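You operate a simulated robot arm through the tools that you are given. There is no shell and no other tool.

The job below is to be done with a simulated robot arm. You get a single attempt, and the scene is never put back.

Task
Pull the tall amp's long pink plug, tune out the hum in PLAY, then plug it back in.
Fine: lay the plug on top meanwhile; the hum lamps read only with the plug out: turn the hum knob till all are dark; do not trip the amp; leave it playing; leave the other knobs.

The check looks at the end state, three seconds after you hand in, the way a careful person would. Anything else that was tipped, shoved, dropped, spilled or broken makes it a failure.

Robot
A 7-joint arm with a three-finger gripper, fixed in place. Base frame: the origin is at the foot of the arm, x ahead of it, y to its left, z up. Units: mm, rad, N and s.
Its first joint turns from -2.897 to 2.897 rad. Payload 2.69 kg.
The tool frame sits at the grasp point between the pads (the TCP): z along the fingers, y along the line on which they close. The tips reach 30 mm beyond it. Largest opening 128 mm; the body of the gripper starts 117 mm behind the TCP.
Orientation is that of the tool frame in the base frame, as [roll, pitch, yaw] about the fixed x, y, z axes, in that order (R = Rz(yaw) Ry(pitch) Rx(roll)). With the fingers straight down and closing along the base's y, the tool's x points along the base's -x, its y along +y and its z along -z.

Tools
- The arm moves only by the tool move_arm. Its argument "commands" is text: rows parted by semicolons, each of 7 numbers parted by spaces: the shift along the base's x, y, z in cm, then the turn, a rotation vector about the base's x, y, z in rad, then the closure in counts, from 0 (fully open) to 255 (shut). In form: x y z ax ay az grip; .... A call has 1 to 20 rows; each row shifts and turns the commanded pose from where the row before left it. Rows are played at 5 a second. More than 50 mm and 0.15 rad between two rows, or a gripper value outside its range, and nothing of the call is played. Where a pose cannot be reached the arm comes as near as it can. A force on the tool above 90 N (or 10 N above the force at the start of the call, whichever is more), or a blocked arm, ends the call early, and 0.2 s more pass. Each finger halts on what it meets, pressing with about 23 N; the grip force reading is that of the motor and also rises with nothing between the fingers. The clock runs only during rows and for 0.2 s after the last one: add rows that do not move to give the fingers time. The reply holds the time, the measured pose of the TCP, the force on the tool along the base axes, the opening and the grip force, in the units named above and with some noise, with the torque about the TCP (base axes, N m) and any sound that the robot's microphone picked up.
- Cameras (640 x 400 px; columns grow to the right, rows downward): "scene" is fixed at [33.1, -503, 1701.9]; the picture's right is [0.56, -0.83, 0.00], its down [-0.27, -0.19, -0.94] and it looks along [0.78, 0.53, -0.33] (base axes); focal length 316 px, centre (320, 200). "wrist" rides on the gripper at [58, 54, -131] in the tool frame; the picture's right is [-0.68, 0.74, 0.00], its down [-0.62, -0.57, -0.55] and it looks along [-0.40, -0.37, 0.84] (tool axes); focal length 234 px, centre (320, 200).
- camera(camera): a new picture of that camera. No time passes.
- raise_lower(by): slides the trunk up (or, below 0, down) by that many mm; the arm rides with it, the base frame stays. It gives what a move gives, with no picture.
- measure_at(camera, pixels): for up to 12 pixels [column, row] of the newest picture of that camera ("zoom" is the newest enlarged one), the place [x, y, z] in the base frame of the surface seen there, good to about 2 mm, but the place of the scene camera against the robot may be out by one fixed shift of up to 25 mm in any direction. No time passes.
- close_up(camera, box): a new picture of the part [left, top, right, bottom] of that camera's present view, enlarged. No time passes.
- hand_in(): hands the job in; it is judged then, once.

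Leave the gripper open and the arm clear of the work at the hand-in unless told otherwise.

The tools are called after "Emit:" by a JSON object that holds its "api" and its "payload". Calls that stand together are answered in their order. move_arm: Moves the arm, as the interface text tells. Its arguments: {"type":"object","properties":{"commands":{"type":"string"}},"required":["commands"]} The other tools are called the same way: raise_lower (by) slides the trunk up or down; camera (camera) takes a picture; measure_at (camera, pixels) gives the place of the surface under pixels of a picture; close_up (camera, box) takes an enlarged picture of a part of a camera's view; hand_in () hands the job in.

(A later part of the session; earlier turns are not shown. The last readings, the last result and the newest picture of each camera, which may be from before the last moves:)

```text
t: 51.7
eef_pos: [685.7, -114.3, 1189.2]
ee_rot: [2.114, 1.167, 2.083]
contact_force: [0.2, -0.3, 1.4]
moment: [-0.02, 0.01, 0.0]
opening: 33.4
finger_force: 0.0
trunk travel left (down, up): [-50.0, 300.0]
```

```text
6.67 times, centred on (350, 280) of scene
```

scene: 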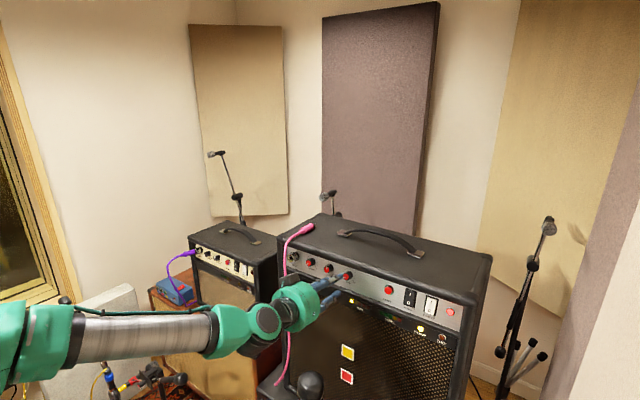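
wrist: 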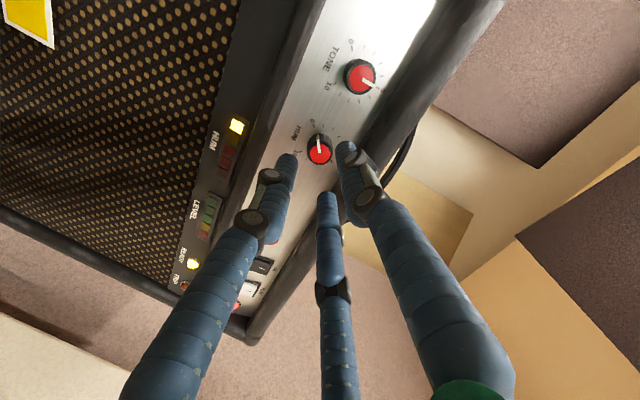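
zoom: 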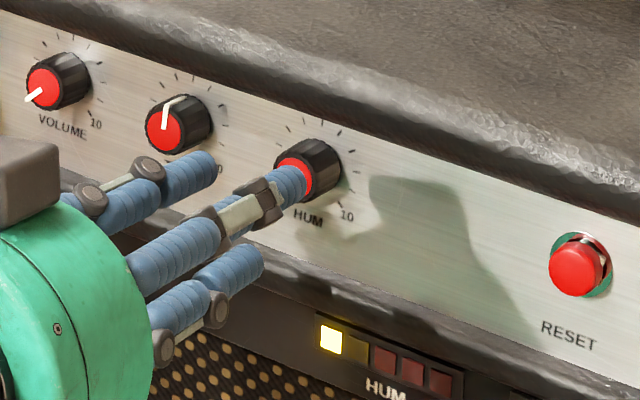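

Now no finger points up (the two upper ones at 20° and 140°, one down). The knob is on the tool axis in the wrist view. I advance 30 mm along the axis, then in smaller steps.

Emit:
{"api": "move_arm", "payload": {"commands": "1.47 0 -0.305 0 0 0 188; 1.47 0 -0.305 0 0 0 188; 0.5 0 -0.1 0 0 0 188; 0 0 0 0 0 0 188"}}

Emit:
{"api": "close_up", "payload": {"camera": "wrist", "box": [260, 100, 380, 220]}}

Emit:
{"api": "close_up", "payload": {"camera": "scene", "box": [310, 250, 390, 310]}}

```text
t: 52.7
eef_pos: [722.0, -111.9, 1182.3]
ee_rot: [2.116, 1.166, 2.085]
contact_force: [-0.5, 0.0, 0.2]
moment: [0.03, -0.03, -0.06]
opening: 34.0
finger_force: 0.0
trunk travel left (down, up): [-50.0, 300.0]
```

```text
3.33 times, centred on (320, 160) of wrist
```

zoom: 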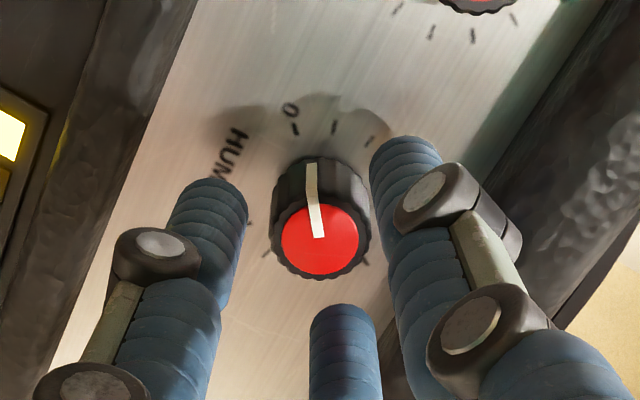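

```text
6.67 times, centred on (350, 280) of scene
```

zoom: 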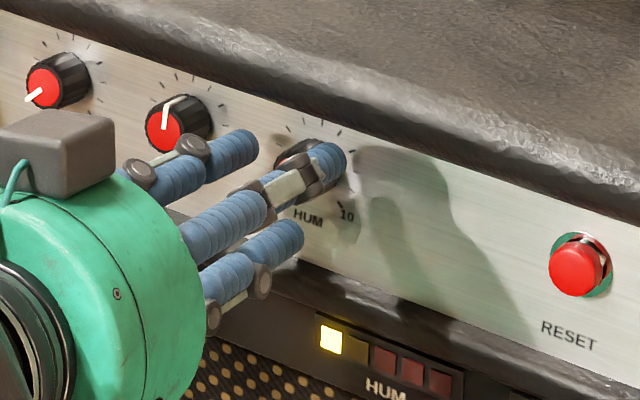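

No contact; the knob is centred between the three tips. I advance another 13 mm so the tips surround it.

Emit:
{"api": "move_arm", "payload": {"commands": "0.45 0 -0.09 0 0 0 188; 0.45 0 -0.09 0 0 0 188; 0.4 0 -0.08 0 0 0 188; 0 0 0 0 0 0 188"}}

Emit:
{"api": "close_up", "payload": {"camera": "wrist", "box": [260, 100, 380, 220]}}

Emit:
{"api": "close_up", "payload": {"camera": "scene", "box": [310, 250, 390, 310]}}

```text
t: 53.7
eef_pos: [735.0, -112.3, 1179.4]
ee_rot: [2.118, 1.165, 2.084]
contact_force: [0.3, 0.0, 0.0]
moment: [0.01, 0.01, -0.01]
opening: 33.5
finger_force: 0.0
trunk travel left (down, up): [-50.0, 300.0]
```

```text
3.33 times, centred on (320, 160) of wrist
```

zoom: 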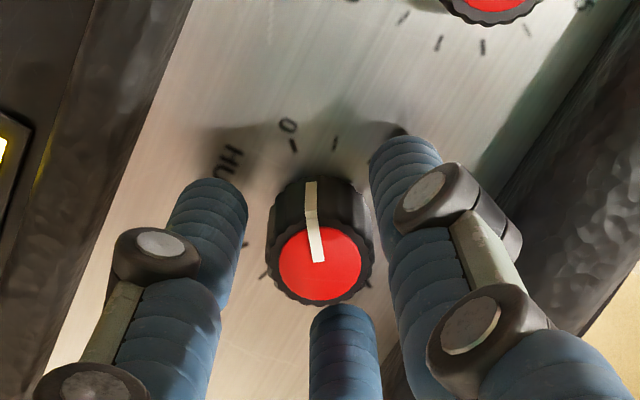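

```text
6.67 times, centred on (350, 280) of scene
```

zoom: 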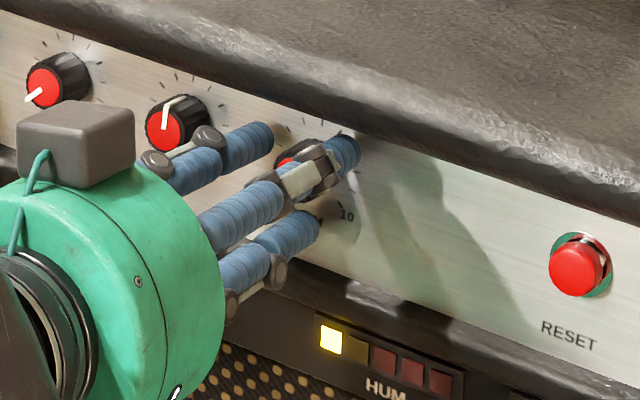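

The tips surround the knob. I close on it.

Emit:
{"api": "move_arm", "payload": {"commands": "0 0 0 0 0 0 198; 0 0 0 0 0 0 208; 0 0 0 0 0 0 220; 0 0 0 0 0 0 220"}}

Emit:
{"api": "close_up", "payload": {"camera": "wrist", "box": [260, 100, 380, 220]}}

Emit:
{"api": "close_up", "payload": {"camera": "scene", "box": [310, 250, 390, 310]}}

```text
t: 54.7
eef_pos: [733.3, -113.9, 1180.0]
ee_rot: [2.116, 1.166, 2.082]
contact_force: [2.4, -4.7, 1.9]
moment: [-0.06, -0.06, -0.27]
opening: 23.3
finger_force: 45.1
trunk travel left (down, up): [-50.0, 300.0]
```

```text
3.33 times, centred on (320, 160) of wrist
```

zoom: 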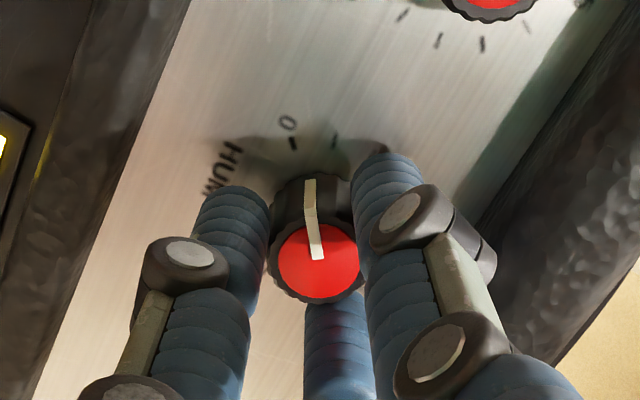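

```text
6.67 times, centred on (350, 280) of scene
```

zoom: 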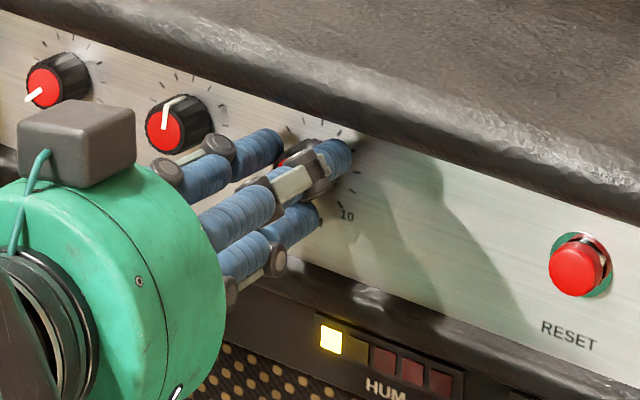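

The knob is gripped at 23.3 mm. I turn it clockwise (up from 0) by 0.15 rad and look at the lamps and pointer.

Emit:
{"api": "move_arm", "payload": {"commands": "0 -0.05 0 0.049 0 -0.0102 220; 0 0 0 0.049 0 -0.0102 220; 0 0 0 0.049 0 -0.0102 220; 0 0 0 0 0 0 220"}}

Emit:
{"api": "close_up", "payload": {"camera": "wrist", "box": [260, 100, 380, 220]}}

Emit:
{"api": "close_up", "payload": {"camera": "scene", "box": [310, 250, 390, 310]}}

```text
t: 55.7
eef_pos: [734.2, -114.5, 1180.4]
ee_rot: [1.978, 1.033, 1.93]
contact_force: [13.9, -1.4, 5.2]
moment: [-0.01, -0.26, -0.04]
opening: 22.9
finger_force: 45.1
trunk travel left (down, up): [-50.0, 300.0]
```

```text
3.33 times, centred on (320, 160) of wrist
```

zoom: 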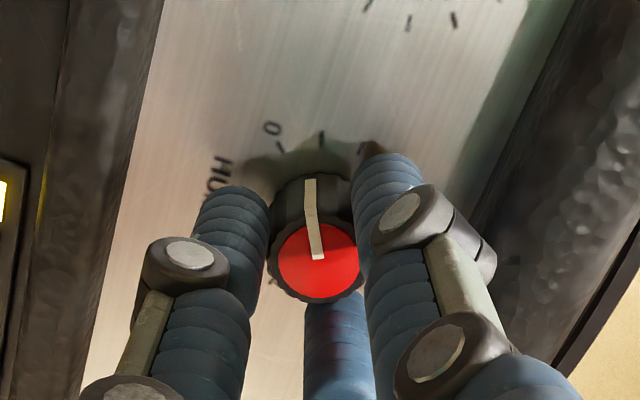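

```text
6.67 times, centred on (350, 280) of scene
```

zoom: 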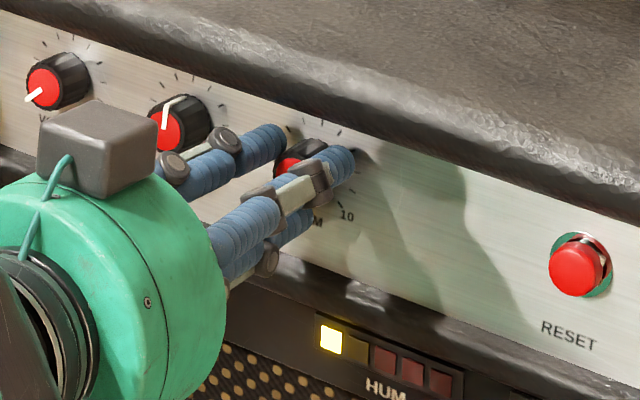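

The knob follows the hand. One lamp still lit; a 14 N pull along the axis shows, so I ease forward 1 mm and turn another 0.15 rad.

Emit:
{"api": "move_arm", "payload": {"commands": "0.1 0 0 0.049 0 -0.0102 220; 0 0 0 0.049 0 -0.0102 220; 0 0 0 0.049 0 -0.0102 220; 0 0 0 0 0 0 220"}}

Emit:
{"api": "close_up", "payload": {"camera": "wrist", "box": [260, 100, 380, 220]}}

Emit:
{"api": "close_up", "payload": {"camera": "scene", "box": [310, 250, 390, 310]}}

```text
t: 56.7
eef_pos: [734.4, -113.7, 1179.7]
ee_rot: [1.897, 0.891, 1.834]
contact_force: [2.3, -2.9, 6.2]
moment: [-0.02, -0.22, -0.17]
opening: 22.8
finger_force: 45.3
trunk travel left (down, up): [-50.0, 300.0]
```

```text
3.33 times, centred on (320, 160) of wrist
```

zoom: 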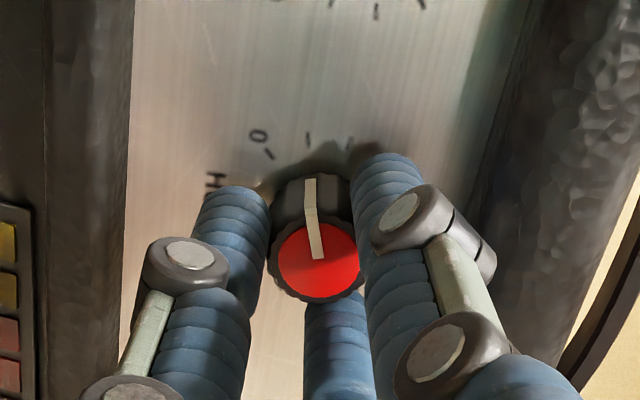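

```text
6.67 times, centred on (350, 280) of scene
```

zoom: 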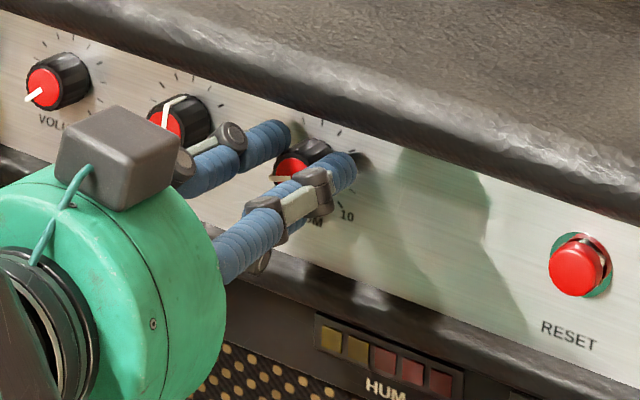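

All HUM lamps are dark. I check that READY, TRIP, pilot and the rocker are still right.

Emit:
{"api": "close_up", "payload": {"camera": "scene", "box": [370, 270, 470, 350]}}

Emit:
{"api": "close_up", "payload": {"camera": "scene", "box": [345, 290, 385, 320]}}

```text
5.00 times, centred on (420, 310) of scene
```

zoom: 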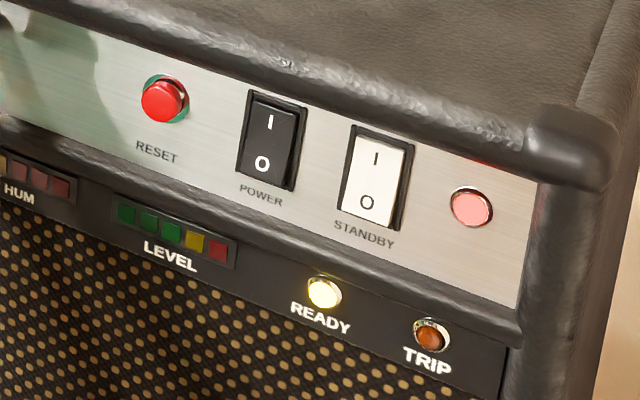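

```text
13.33 times, centred on (365, 305) of scene
```

zoom: 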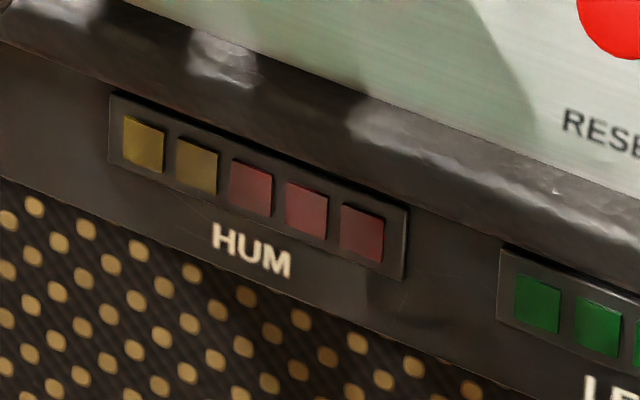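

READY and pilot lit, TRIP dark. To settle in the middle of the dark range, I turn a little further in 0.1 rad steps to find its other end.

Emit:
{"api": "move_arm", "payload": {"commands": "0 0 0 0.049 0 -0.0102 220; 0 0 0 0.049 0 -0.0102 220; 0 0 0 0 0 0 220"}}

Emit:
{"api": "close_up", "payload": {"camera": "scene", "box": [310, 250, 390, 320]}}

```text
t: 57.5
eef_pos: [734.5, -113.8, 1180.2]
ee_rot: [1.865, 0.798, 1.787]
contact_force: [6.3, -7.8, 8.7]
moment: [-0.08, -0.25, -0.31]
opening: 23.4
finger_force: 45.1
trunk travel left (down, up): [-50.0, 300.0]
```

```text
5.71 times, centred on (350, 285) of scene
```

zoom: 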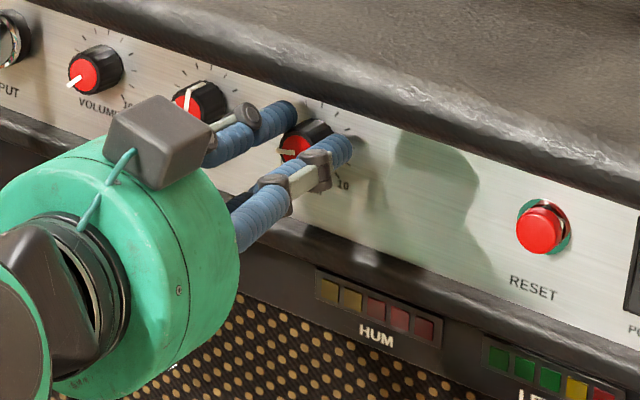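

Still dark at +0.40 rad. I continue 0.1 rad with a slight centring shift.

Emit:
{"api": "move_arm", "payload": {"commands": "0 -0.05 0.05 0.049 0 -0.0102 220; 0 0 0 0.049 0 -0.0102 220; 0 0 0 0 0 0 220"}}

Emit:
{"api": "close_up", "payload": {"camera": "scene", "box": [310, 250, 390, 320]}}

```text
t: 58.3
eef_pos: [734.1, -112.9, 1178.9]
ee_rot: [1.837, 0.701, 1.751]
contact_force: [6.9, -7.0, 7.6]
moment: [-0.05, -0.27, -0.19]
opening: 23.0
finger_force: 44.8
trunk travel left (down, up): [-50.0, 300.0]
```

```text
5.71 times, centred on (350, 285) of scene
```

zoom: 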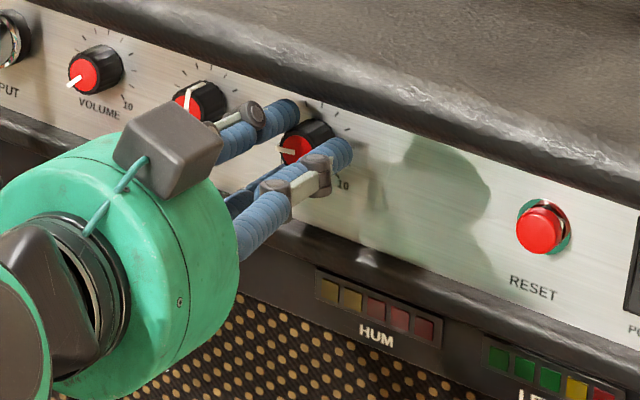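

Still dark at +0.50 rad. Another 0.1 rad.

Emit:
{"api": "move_arm", "payload": {"commands": "0 -0.05 0.05 0.049 0 -0.0102 220; 0 0 0 0.049 0 -0.0102 220; 0 0 0 0 0 0 220"}}

Emit:
{"api": "close_up", "payload": {"camera": "scene", "box": [310, 250, 390, 320]}}

Emit:
{"api": "close_up", "payload": {"camera": "wrist", "box": [260, 100, 380, 220]}}

```text
t: 59.1
eef_pos: [733.5, -113.9, 1179.9]
ee_rot: [1.818, 0.605, 1.719]
contact_force: [-1.2, -2.4, 5.8]
moment: [-0.03, -0.14, 0.03]
opening: 23.1
finger_force: 45.0
trunk travel left (down, up): [-50.0, 300.0]
```

```text
5.71 times, centred on (350, 285) of scene
```

zoom: 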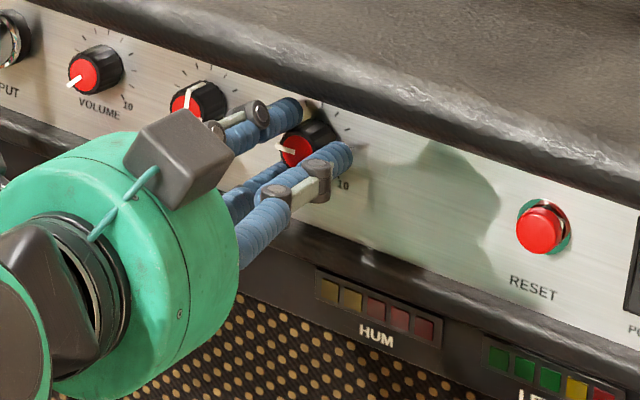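

```text
3.33 times, centred on (320, 160) of wrist
```

zoom: 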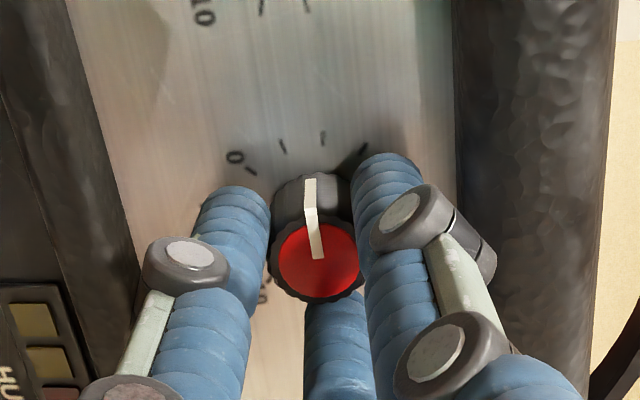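

Still dark at +0.60 rad; the pointer is now a bit past tick 1. I turn 0.1 rad more, watching for contact.

Emit:
{"api": "move_arm", "payload": {"commands": "0.05 0 0.05 0.049 0 -0.0102 220; 0 0 0 0.049 0 -0.0102 220; 0 0 0 0 0 0 220"}}

Emit:
{"api": "close_up", "payload": {"camera": "scene", "box": [310, 250, 390, 320]}}

```text
t: 59.9
eef_pos: [734.5, -114.1, 1179.0]
ee_rot: [1.804, 0.508, 1.69]
contact_force: [-6.5, 3.7, 0.9]
moment: [0.04, 0.04, 0.22]
opening: 23.0
finger_force: 44.8
trunk travel left (down, up): [-50.0, 300.0]
```

```text
5.71 times, centred on (350, 285) of scene
```

zoom: 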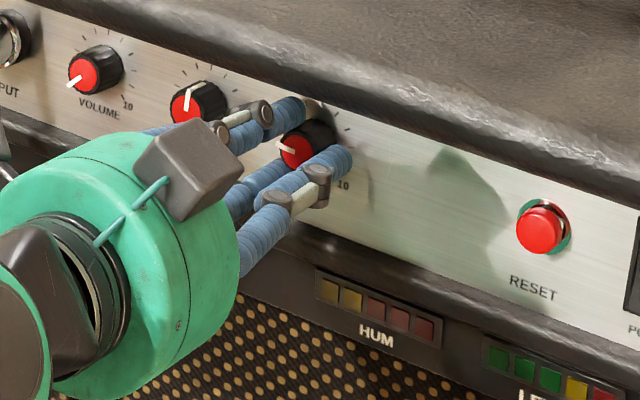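

Still dark at +0.70 rad. One more 0.1 rad.

Emit:
{"api": "move_arm", "payload": {"commands": "0 0 0 0.049 0 -0.0102 220; 0 0 0 0.049 0 -0.0102 220; 0 0 0 0 0 0 220"}}

Emit:
{"api": "close_up", "payload": {"camera": "scene", "box": [310, 250, 390, 320]}}

Emit:
{"api": "close_up", "payload": {"camera": "wrist", "box": [260, 100, 380, 220]}}

```text
t: 60.7
eef_pos: [734.0, -113.2, 1179.5]
ee_rot: [1.792, 0.41, 1.666]
contact_force: [-7.4, 9.5, -4.4]
moment: [0.12, 0.18, 0.31]
opening: 23.0
finger_force: 45.3
trunk travel left (down, up): [-50.0, 300.0]
```

```text
5.71 times, centred on (350, 285) of scene
```

zoom: 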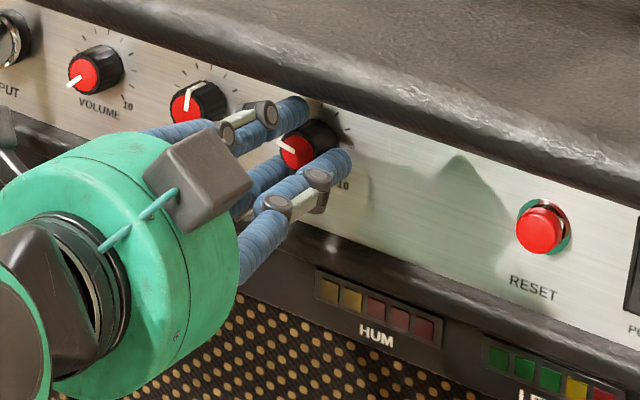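

```text
3.33 times, centred on (320, 160) of wrist
```

zoom: 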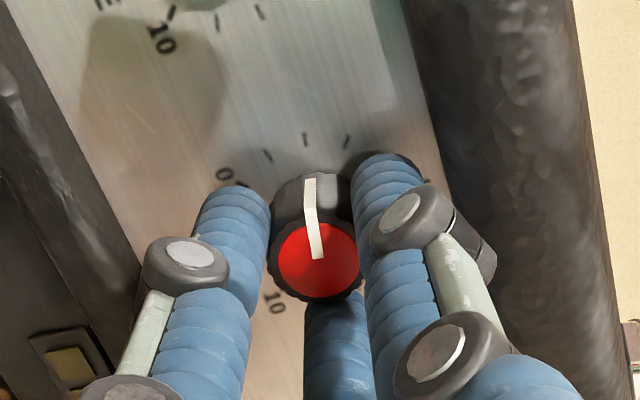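

Still dark at +0.80 rad with the pointer on tick 2; the dark range spans at least from ~+0.25 to +0.80 rad. I turn back 0.28 rad to sit well inside it, and check.

Emit:
{"api": "move_arm", "payload": {"commands": "0 0 0 -0.0685 0 0.0143 220; 0 0 0 -0.0685 0 0.0143 220; 0 0 0 -0.0685 0 0.0143 220; 0 0 0 -0.0685 0 0.0143 220; 0 0 0 0 0 0 220"}}

Emit:
{"api": "close_up", "payload": {"camera": "scene", "box": [310, 250, 390, 320]}}

Emit:
{"api": "close_up", "payload": {"camera": "wrist", "box": [260, 100, 380, 220]}}

```text
t: 61.9
eef_pos: [734.4, -114.6, 1179.0]
ee_rot: [1.835, 0.684, 1.746]
contact_force: [-6.9, 8.6, -9.1]
moment: [0.06, 0.31, 0.31]
opening: 23.0
finger_force: 44.4
trunk travel left (down, up): [-50.0, 300.0]
```

```text
5.71 times, centred on (350, 285) of scene
```

zoom: 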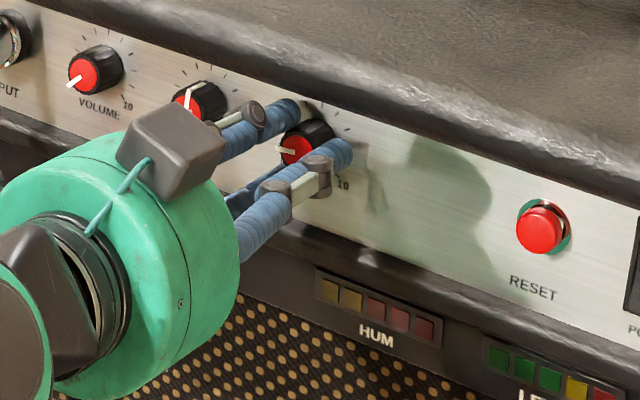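

```text
3.33 times, centred on (320, 160) of wrist
```

zoom: 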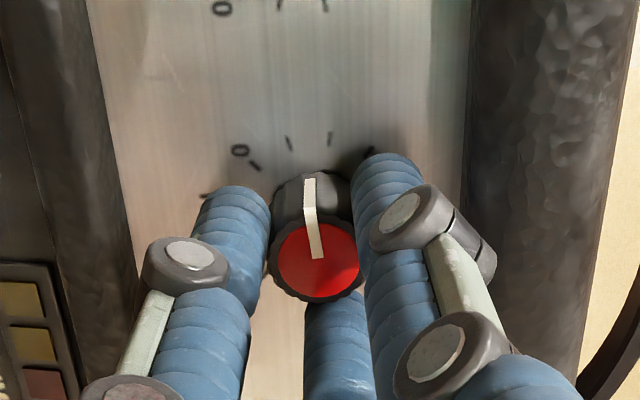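

Dark with the pointer at about 1.5. I release the knob gently and back straight out along its axis.

Emit:
{"api": "move_arm", "payload": {"commands": "0 0.05 -0.05 0 0 0 205; 0 0 0 0 0 0 198; 0 0 0 0 0 0 190; 0 0 0 0 0 0 188; -0.98 0 0.2 0 0 0 188; -1.47 0 0.31 0 0 0 188; -2.45 0 0.51 0 0 0 188; -2.45 0 0.51 0 0 0 188; 0 0 0 0 0 0 188"}}

Emit:
{"api": "camera", "payload": {"camera": "wrist"}}

Emit:
{"api": "close_up", "payload": {"camera": "scene", "box": [310, 250, 450, 340]}}

```text
t: 63.9
eef_pos: [659.8, -116.0, 1198.7]
ee_rot: [1.832, 0.683, 1.742]
contact_force: [0.2, -0.9, 0.2]
moment: [0.0, 0.0, 0.0]
opening: 33.7
finger_force: 0.0
trunk travel left (down, up): [-50.0, 300.0]
```

```text
taken
```

wrist: 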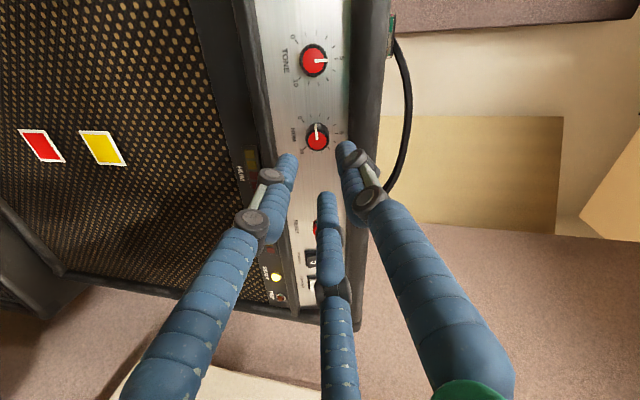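

```text
4.44 times, centred on (380, 295) of scene
```

zoom: 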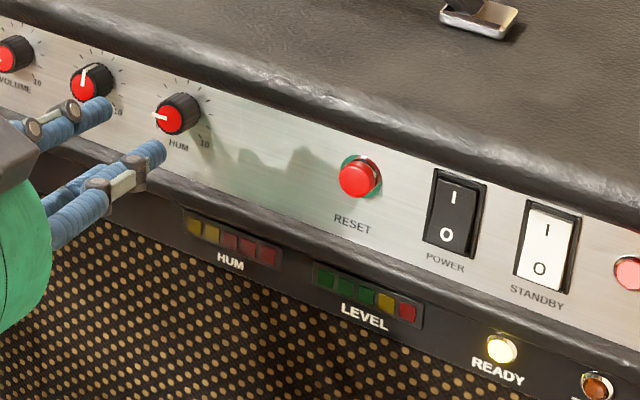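

Lamps dark, knob left at ~1.5, everything else unchanged. Before replugging I must return to STANDBY. I roll the hand back, then yaw right and move in front of the rocker as before.

Emit:
{"api": "move_arm", "payload": {"commands": "-0.5 0 0 -0.1215 0 0.0254 188; -0.5 0 0 -0.1215 0 0.0254 150; -0.5 0 0 -0.1215 0 0.0254 100; -0.5 0 0 -0.1215 0 0.0254 50; -0.5 0 0 -0.1215 0 0.0254 0; -0.5 0 0 -0.1215 0 0.0254 0; -0.5 0 0 -0.1215 0 0.0254 0; 0 0 0 0 0 0 0"}}

Emit:
{"api": "move_arm", "payload": {"commands": "0 -4.2 0 0 0 -0.084 0; 0 -4.2 0 0 0 -0.084 0; 0 -4.2 0 0 0 -0.084 0; 0 -4.2 0 0 0 -0.084 0; 0 -4.2 0 0 0 -0.084 0; 0 -4.2 0 0 0 -0.084 0; 0 0 0 0 0 0 0"}}

Emit:
{"api": "camera", "payload": {"camera": "scene"}}

```text
t: 65.7
eef_pos: [626.0, -113.8, 1195.5]
ee_rot: [3.13, 1.363, 3.137]
contact_force: [0.2, -0.3, -1.0]
moment: [0.0, 0.04, 0.01]
opening: 127.9
finger_force: 0.0
trunk travel left (down, up): [-50.0, 300.0]
```

```text
t: 67.3
eef_pos: [626.3, -365.0, 1198.8]
ee_rot: [3.124, 1.362, 2.627]
contact_force: [-0.2, -0.1, 0.4]
moment: [-0.03, -0.03, 0.0]
opening: 128.1
finger_force: 0.0
trunk travel left (down, up): [-50.0, 300.0]
```

```text
taken
```

scene: 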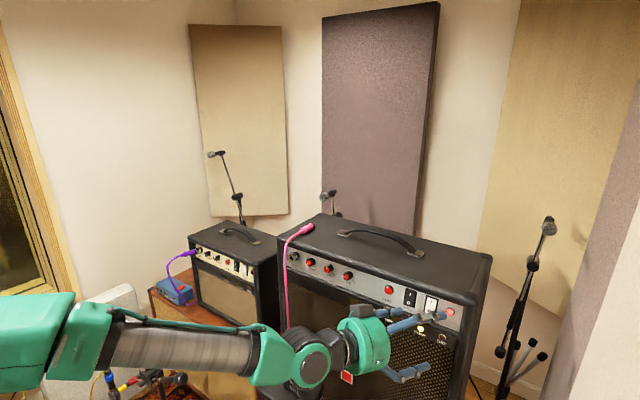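

Pose restored. I move so that the left finger is ~35 mm in front of the rocker's O end (z≈1154).

Emit:
{"api": "move_arm", "payload": {"commands": "2.7 -2.25 -2 0 0 0 0; 2.7 -2.25 -2 0 0 0 0; 0 0 0 0 0 0 0"}}

Emit:
{"api": "camera", "payload": {"camera": "wrist"}}

Emit:
{"api": "close_up", "payload": {"camera": "wrist", "box": [350, 20, 510, 150]}}

Emit:
{"api": "close_up", "payload": {"camera": "scene", "box": [390, 270, 480, 340]}}

```text
t: 68.1
eef_pos: [681.9, -411.2, 1156.5]
ee_rot: [3.123, 1.361, 2.626]
contact_force: [-0.4, 0.0, -0.8]
moment: [0.01, -0.06, 0.02]
opening: 127.9
finger_force: 0.1
trunk travel left (down, up): [-50.0, 300.0]
```

```text
taken
```

wrist: 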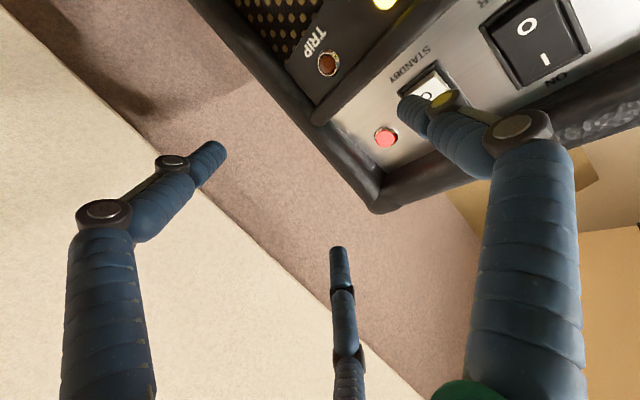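

```text
3.08 times, centred on (430, 85) of wrist
```

zoom: 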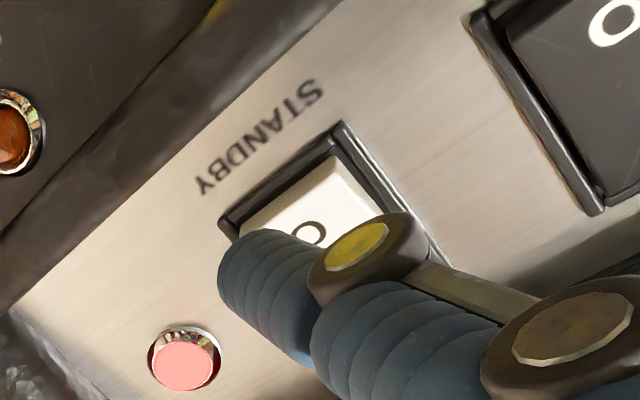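

```text
5.71 times, centred on (435, 305) of scene
```

zoom: 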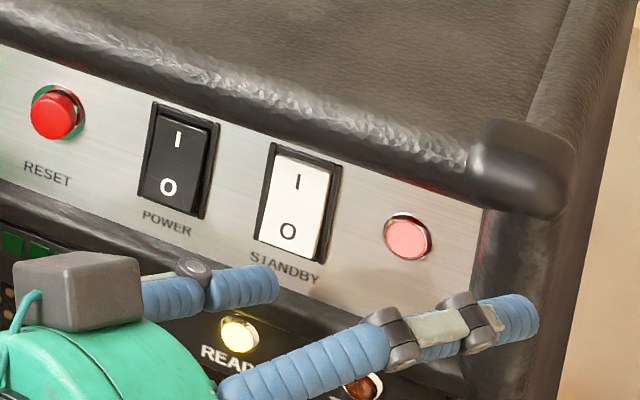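

I measure the tip and the rocker in the current view.

Emit:
{"api": "measure_at", "payload": {"camera": "wrist", "pixels": [[402, 105], [410, 98], [405, 115], [398, 100], [428, 95], [424, 88], [430, 82], [412, 82], [420, 92], [436, 90], [370, 85]]}}

```text
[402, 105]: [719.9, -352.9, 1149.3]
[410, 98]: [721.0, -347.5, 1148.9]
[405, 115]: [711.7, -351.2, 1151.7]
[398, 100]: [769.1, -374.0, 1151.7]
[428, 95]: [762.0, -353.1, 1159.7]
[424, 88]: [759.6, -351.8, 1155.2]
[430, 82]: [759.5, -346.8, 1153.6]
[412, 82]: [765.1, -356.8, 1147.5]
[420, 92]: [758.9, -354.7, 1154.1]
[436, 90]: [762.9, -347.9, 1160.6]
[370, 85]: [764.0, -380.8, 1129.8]
```

Tip at about (722,-352,1153), O end at (759,-354,1154): aligned. I advance 26 mm, then press in 2 mm steps.

Emit:
{"api": "move_arm", "payload": {"commands": "1.3 0 0 0 0 0 0; 1.3 0 0 0 0 0 0; 0.2 0 0 0 0 0 0; 0.2 0 0 0 0 0 0; 0.2 0 0 0 0 0 0; 0 0 0 0 0 0 0"}}

Emit:
{"api": "close_up", "payload": {"camera": "wrist", "box": [350, 20, 510, 150]}}

Emit:
{"api": "close_up", "payload": {"camera": "scene", "box": [390, 270, 480, 340]}}

```text
t: 69.5
eef_pos: [708.7, -415.7, 1157.5]
ee_rot: [3.114, 1.359, 2.627]
contact_force: [-0.8, 0.3, 0.4]
moment: [-0.01, 0.01, 0.06]
opening: 128.2
finger_force: 0.0
out of reach, approached as far as the arm can: row 4
trunk travel left (down, up): [-50.0, 300.0]
```

```text
3.08 times, centred on (430, 85) of wrist
```

zoom: 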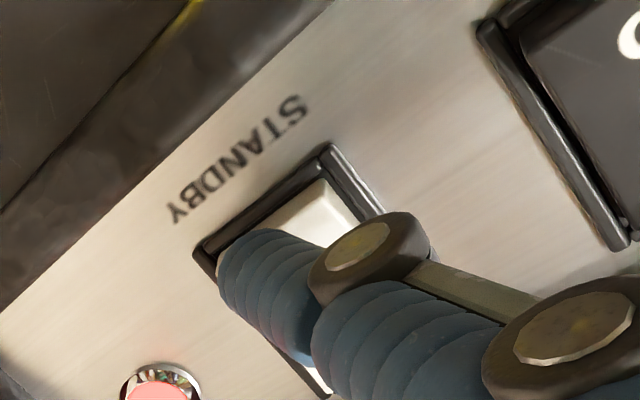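

```text
5.71 times, centred on (435, 305) of scene
```

zoom: 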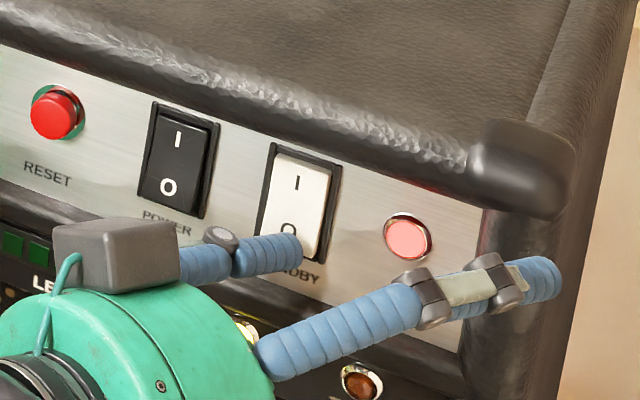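

The arm met its reach limit at this steep forward pitch just before contact. I back off 10 mm, tilt the tool 0.14 rad further down (as in the first press), recentre, and check.

Emit:
{"api": "move_arm", "payload": {"commands": "-1 0.4 0.2 0 0 0 0; 0 0 0 0.068 0.122 0 0; 0 0 0 0 0 0 0"}}

Emit:
{"api": "camera", "payload": {"camera": "wrist"}}

Emit:
{"api": "close_up", "payload": {"camera": "wrist", "box": [350, 20, 510, 150]}}

```text
t: 70.3
eef_pos: [699.8, -409.4, 1158.1]
ee_rot: [3.128, 1.223, 2.628]
contact_force: [-0.8, -0.4, -0.1]
moment: [0.0, 0.0, 0.05]
opening: 127.8
finger_force: 0.0
trunk travel left (down, up): [-50.0, 300.0]
```

```text
taken
```

wrist: 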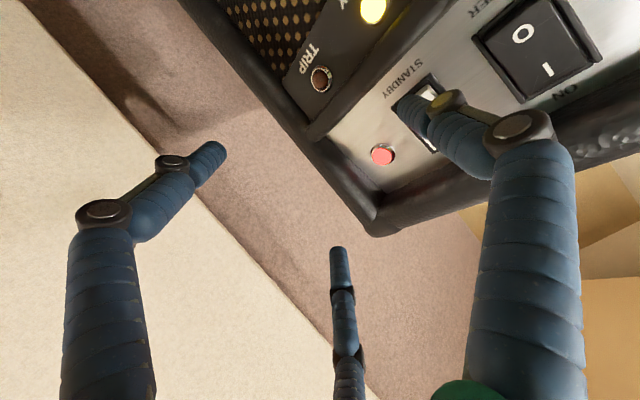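

```text
3.08 times, centred on (430, 85) of wrist
```

zoom: 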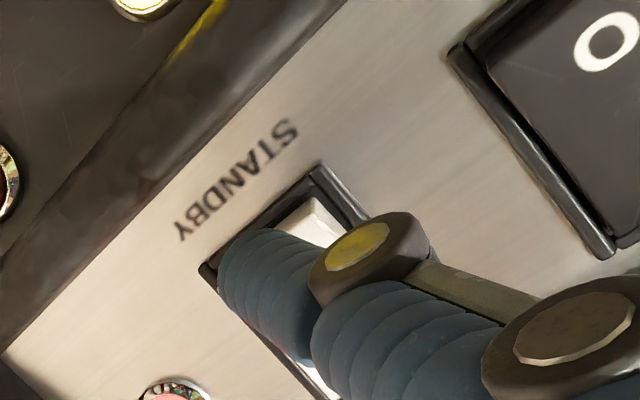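

Pitch is now 1.223 rad. I advance 8 mm, then press in 2 mm steps.

Emit:
{"api": "move_arm", "payload": {"commands": "0.5 0 0 0 0 0 0; 0.4 0 0 0 0 0 0; 0.2 0 0 0 0 0 0; 0.2 0 0 0 0 0 0; 0 0 0 0 0 0 0"}}

Emit:
{"api": "close_up", "payload": {"camera": "scene", "box": [390, 270, 480, 340]}}

```text
t: 71.5
eef_pos: [710.8, -410.5, 1157.3]
ee_rot: [3.126, 1.221, 2.628]
contact_force: [-3.3, 0.8, -0.6]
moment: [-0.05, -0.01, 0.13]
opening: 128.8
finger_force: 0.0
trunk travel left (down, up): [-50.0, 300.0]
```

```text
5.71 times, centred on (435, 305) of scene
```

zoom: 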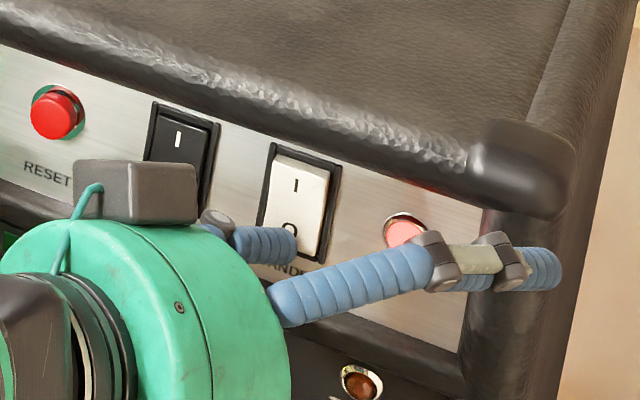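

Contact begins (-3.3 N). I press 4 mm more.

Emit:
{"api": "move_arm", "payload": {"commands": "0.2 0 0 0 0 0 0; 0.2 0 0 0 0 0 0; 0 0 0 0 0 0 0"}}

Emit:
{"api": "close_up", "payload": {"camera": "scene", "box": [410, 275, 450, 315]}}

Emit:
{"api": "close_up", "payload": {"camera": "wrist", "box": [350, 20, 510, 150]}}

```text
t: 72.3
eef_pos: [716.1, -408.9, 1158.4]
ee_rot: [3.124, 1.224, 2.629]
contact_force: [-2.1, -0.3, 1.1]
moment: [-0.01, 0.01, 0.05]
opening: 129.4
finger_force: 0.0
trunk travel left (down, up): [-50.0, 300.0]
```

```text
10.00 times, centred on (430, 295) of scene
```

zoom: 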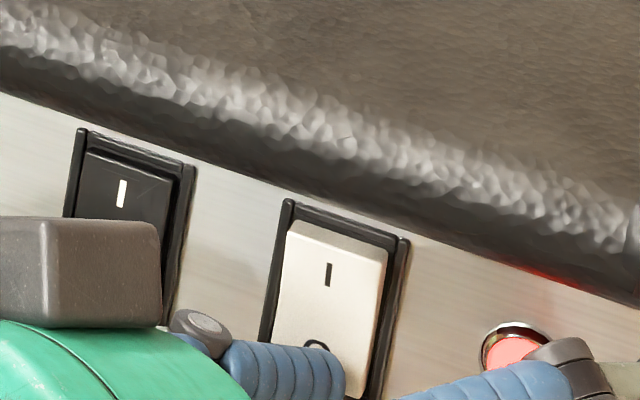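

```text
3.08 times, centred on (430, 85) of wrist
```

zoom: 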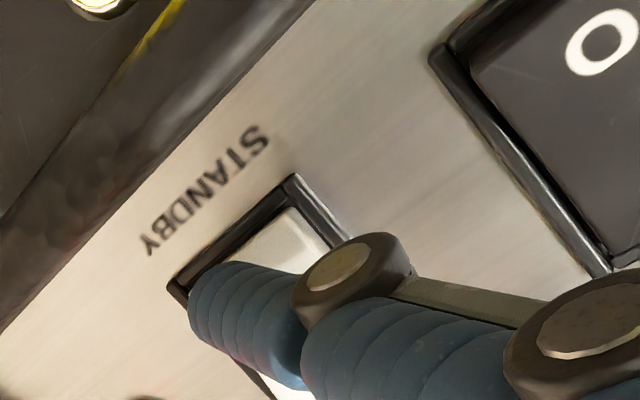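

The rocker's top end now stands out: back in STANDBY. I withdraw and verify.

Emit:
{"api": "move_arm", "payload": {"commands": "-0.5 0 0 0 0 0 0; -2 0 0 0 0 0 0; -4 0 1 0 0 0 0; -4 0 2 0 0 0 0; 0 0 0 0 0 0 0"}}

Emit:
{"api": "close_up", "payload": {"camera": "scene", "box": [390, 270, 470, 340]}}

Emit:
{"api": "close_up", "payload": {"camera": "scene", "box": [270, 210, 390, 310]}}

Emit:
{"api": "camera", "payload": {"camera": "wrist"}}

```text
t: 73.5
eef_pos: [608.4, -412.0, 1188.3]
ee_rot: [3.127, 1.224, 2.63]
contact_force: [-0.7, 0.0, 1.0]
moment: [0.02, 0.02, -0.02]
opening: 128.1
finger_force: 0.0
trunk travel left (down, up): [-50.0, 300.0]
```

```text
5.71 times, centred on (430, 305) of scene
```

zoom: 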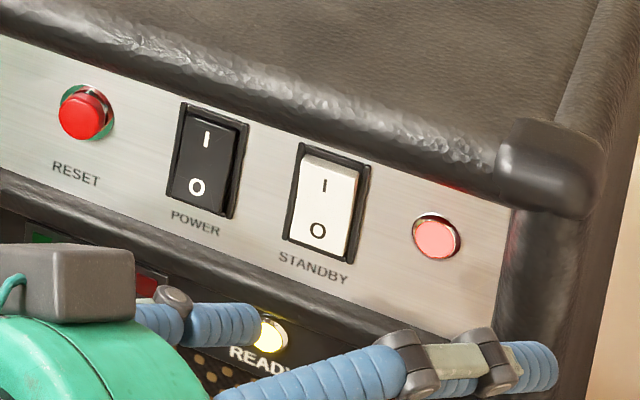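

```text
4.00 times, centred on (330, 260) of scene
```

zoom: 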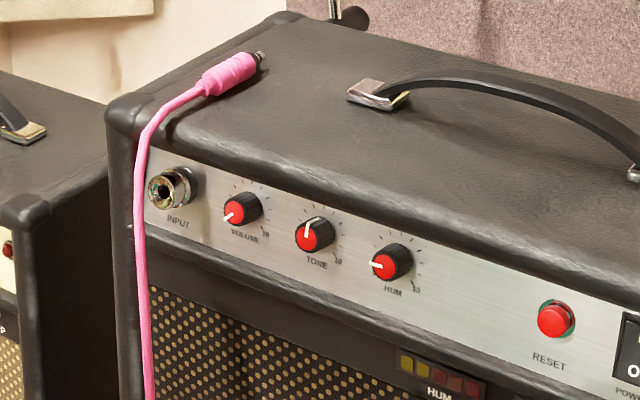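

```text
taken
```

wrist: 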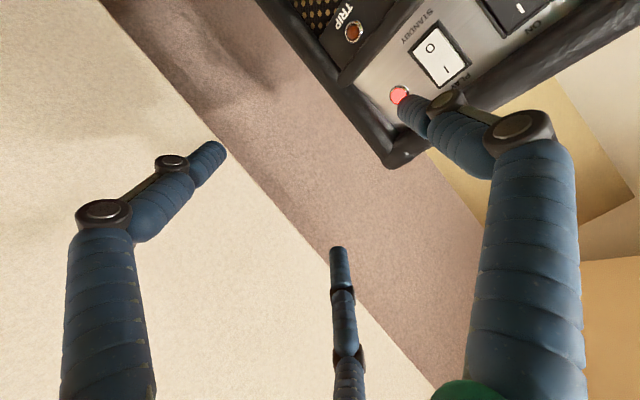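

STANDBY confirmed (I end out), READY and pilot lit, TRIP dark, plug still on top, other knobs unchanged. Before fetching the plug I want precise jack coordinates. First I measure where the hanging cable is.

Emit:
{"api": "camera", "payload": {"camera": "scene"}}

Emit:
{"api": "measure_at", "payload": {"camera": "scene", "pixels": [[286, 250], [285, 262], [285, 272], [286, 285], [287, 300], [288, 315], [290, 242], [296, 234], [303, 230], [311, 226], [291, 257], [294, 256]]}}

Emit:
{"api": "close_up", "payload": {"camera": "scene", "box": [270, 215, 326, 275]}}

```text
taken
```

scene: 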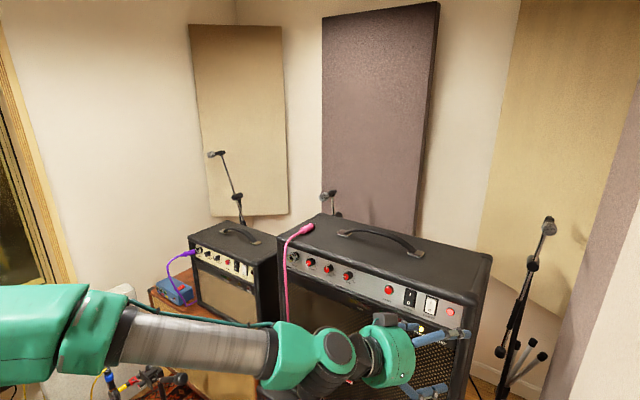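

```text
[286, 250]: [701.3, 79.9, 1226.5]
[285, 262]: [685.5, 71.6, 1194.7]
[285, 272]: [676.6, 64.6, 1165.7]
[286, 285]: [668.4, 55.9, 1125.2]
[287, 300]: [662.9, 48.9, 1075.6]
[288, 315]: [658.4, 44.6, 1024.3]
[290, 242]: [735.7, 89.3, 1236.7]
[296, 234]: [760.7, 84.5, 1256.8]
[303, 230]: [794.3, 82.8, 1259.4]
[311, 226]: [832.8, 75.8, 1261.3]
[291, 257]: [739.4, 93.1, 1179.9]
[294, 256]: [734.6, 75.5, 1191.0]
```

```text
6.67 times, centred on (298, 245) of scene
```

zoom: 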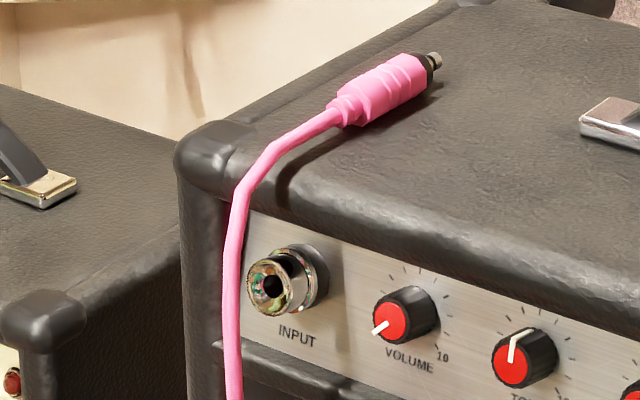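

The cable hangs at about x 675–700, y 50–75, clear of the hand if I stay at x≤600. I move in front of the jack at x≈575 for a frontal look, turning the yaw back.

Emit:
{"api": "move_arm", "payload": {"commands": "-0.3 4.5 0.1 0 0 0.0512 60; -0.3 4.5 0.1 0 0 0.0512 136; -0.3 4.5 0.1 0 0 0.0512 136; -0.3 4.5 0.1 0 0 0.0512 136; -0.3 4.5 0.1 0 0 0.0512 136; -0.3 4.5 0.1 0 0 0.0512 136; -0.3 4.5 0.1 0 0 0.0512 136; -0.3 4.5 0.1 0 0 0.0512 136; -0.3 4.5 0.1 0 0 0.0512 136; -0.3 4.5 0.1 0 0 0.0512 136; 0 0 0 0 0 0 136"}}

Emit:
{"api": "camera", "payload": {"camera": "wrist"}}

```text
t: 75.9
eef_pos: [581.0, 42.3, 1197.6]
ee_rot: [3.125, 1.222, 3.14]
contact_force: [0.0, 0.3, -0.8]
moment: [-0.01, 0.02, 0.0]
opening: 59.8
finger_force: 0.0
trunk travel left (down, up): [-50.0, 300.0]
```

```text
taken
```

wrist: 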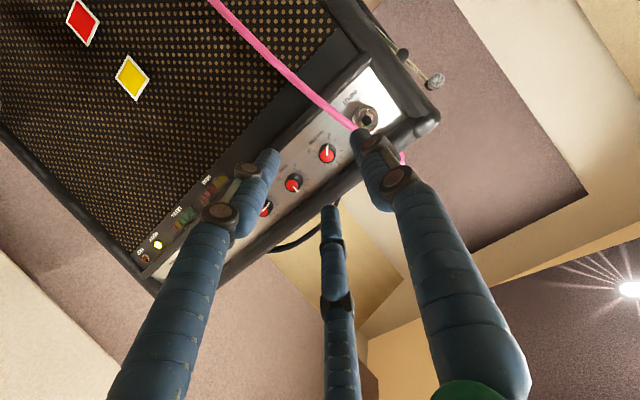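

The jack is visible at (366,118). I zoom in and measure its ring and hole.

Emit:
{"api": "close_up", "payload": {"camera": "wrist", "box": [340, 95, 396, 145]}}

```text
8.00 times, centred on (368, 120) of wrist
```

zoom: 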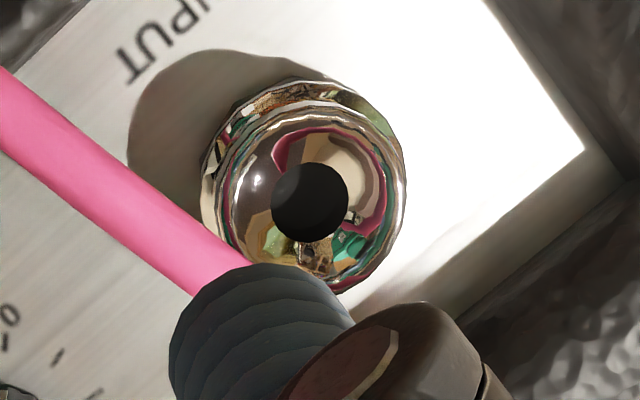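

Emit:
{"api": "measure_at", "payload": {"camera": "zoom", "pixels": [[310, 203], [228, 205], [392, 215], [320, 130], [335, 285], [250, 150], [375, 150], [250, 250], [300, 190], [320, 215], [470, 150], [150, 100]]}}

```text
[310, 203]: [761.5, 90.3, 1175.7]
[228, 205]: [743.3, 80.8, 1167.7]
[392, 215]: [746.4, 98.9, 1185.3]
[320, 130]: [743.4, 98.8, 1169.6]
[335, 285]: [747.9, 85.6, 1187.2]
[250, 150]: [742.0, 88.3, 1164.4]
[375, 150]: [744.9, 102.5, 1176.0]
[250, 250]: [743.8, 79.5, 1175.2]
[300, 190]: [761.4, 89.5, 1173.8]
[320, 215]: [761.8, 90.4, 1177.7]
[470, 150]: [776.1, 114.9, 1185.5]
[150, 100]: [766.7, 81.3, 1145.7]
```

The jack's funnel rim is centred at about (745,90.5,1177), hole at (761.5,90,1175), axis tilted 0.2 rad. Now I raise and turn the tool back to almost vertical (0.1 rad tips-forward), then go above the plug on the top.

Emit:
{"api": "move_arm", "payload": {"commands": "0 0 1.7 0 0.1247 0 136; 0 0 1.7 0 0.1247 0 136; 0 0 1.7 0 0.1247 0 136; 0 0 1.7 0 0.1247 0 136; 0 0 1.7 0 0.1247 0 136; 0 0 1.7 0 0.1247 0 136; 0 0 1.7 0 0.1247 0 136; 0 0 1.7 0 0.1247 0 136; 0 0 1.7 -0.016 0.1247 0 136; 0 0 0 0 0 0 136"}}

Emit:
{"api": "move_arm", "payload": {"commands": "4.17 0.71 0 0 0 0 136; 4.17 0.71 0 0 0 0 136; 4.17 0.71 0 0 0 0 136; 4.17 0.71 0 0 0 0 136; 4.17 0.71 0 0 0 0 136; 4.17 0.71 0 0 0 0 136; 0 0 0 0 0 0 136"}}

Emit:
{"api": "camera", "payload": {"camera": "wrist"}}

```text
t: 78.1
eef_pos: [590.6, 22.7, 1280.5]
ee_rot: [-3.063, 0.66, -3.139]
contact_force: [-0.5, -0.4, 0.3]
moment: [0.02, -0.05, 0.01]
opening: 59.8
finger_force: 0.0
out of reach, approached as far as the arm can: row 3, 4, 5, 7, 8, 9
trunk travel left (down, up): [-50.0, 300.0]
```

```text
t: 79.7
eef_pos: [841.5, 64.5, 1280.0]
ee_rot: [-3.064, 0.664, -3.14]
contact_force: [-10.8, -6.2, 18.7]
moment: [-0.64, 0.77, -0.3]
opening: 64.3
finger_force: 2.1
trunk travel left (down, up): [-50.0, 300.0]
```

```text
taken
```

wrist: 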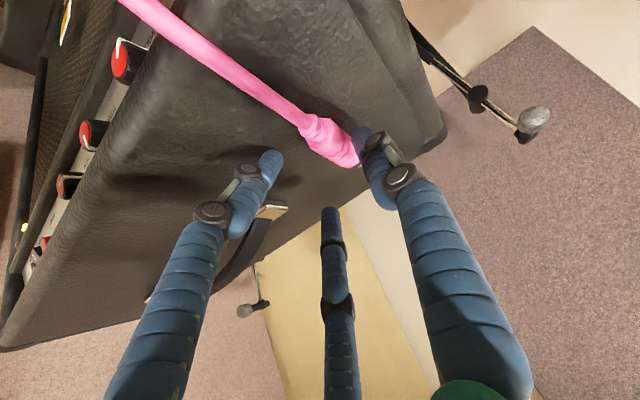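

The turn to vertical was partly out of reach, so the hand came in too tilted and a fingertip is now resting on the amp top (18.7 N). I should not have chained those calls. I look at the scene before moving.

Emit:
{"api": "camera", "payload": {"camera": "scene"}}

Emit:
{"api": "close_up", "payload": {"camera": "scene", "box": [280, 180, 370, 260]}}

Emit:
{"api": "close_up", "payload": {"camera": "wrist", "box": [250, 90, 430, 230]}}

```text
taken
```

scene: 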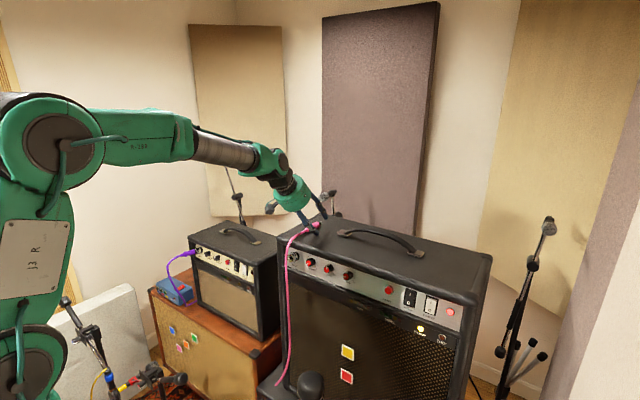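

```text
5.00 times, centred on (325, 220) of scene
```

zoom: 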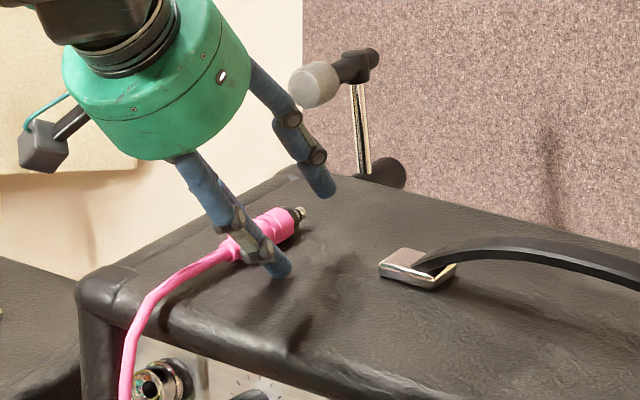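

```text
2.86 times, centred on (340, 160) of wrist
```

zoom: 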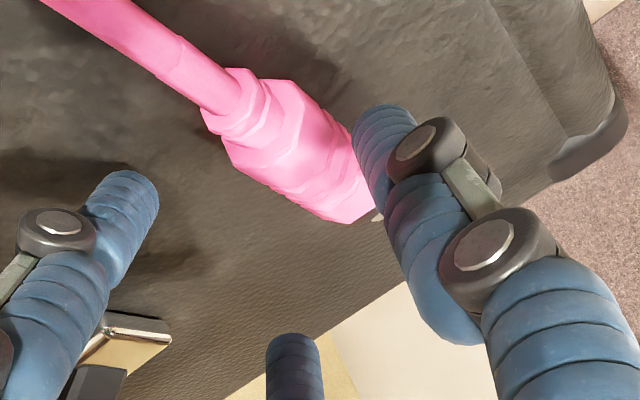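

The plug is still lying in place; only the nearest finger rests on the leather. I lift straight up.

Emit:
{"api": "move_arm", "payload": {"commands": "0 0 0.5 0 0 0 136; 0 0 1 0 0 0 136; 0 0 3 0 0 0 136; 0 0 3.5 0 0 0 136; 0 0 0 0 0 0 136"}}

Emit:
{"api": "close_up", "payload": {"camera": "scene", "box": [270, 190, 360, 270]}}

Emit:
{"api": "camera", "payload": {"camera": "wrist"}}

```text
t: 80.9
eef_pos: [834.0, 69.7, 1325.8]
ee_rot: [-3.055, 0.663, -3.138]
contact_force: [0.8, 0.1, 0.7]
moment: [-0.04, 0.01, -0.01]
opening: 59.7
finger_force: 0.1
out of reach, approached as far as the arm can: row 3, 4
trunk travel left (down, up): [-50.0, 300.0]
```

```text
5.00 times, centred on (315, 230) of scene
```

zoom: 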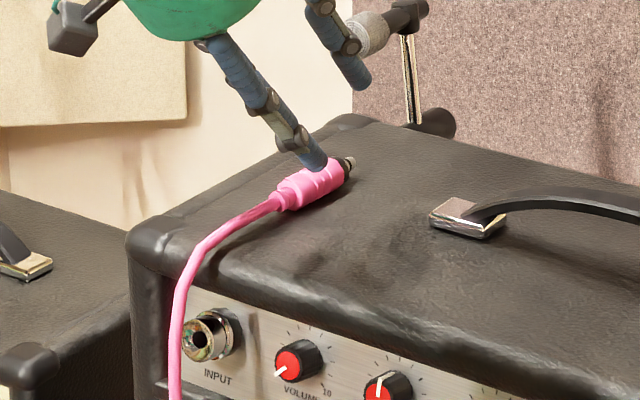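

```text
taken
```

wrist: 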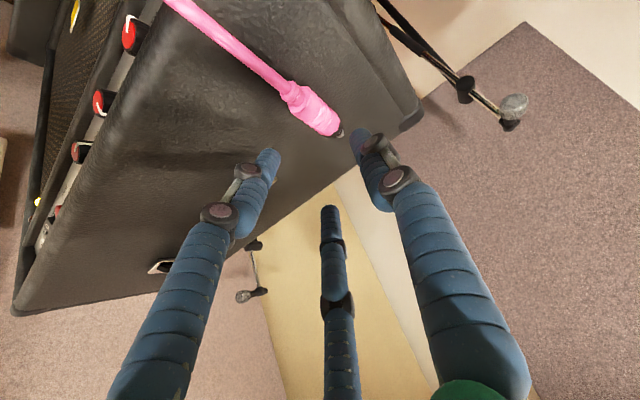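

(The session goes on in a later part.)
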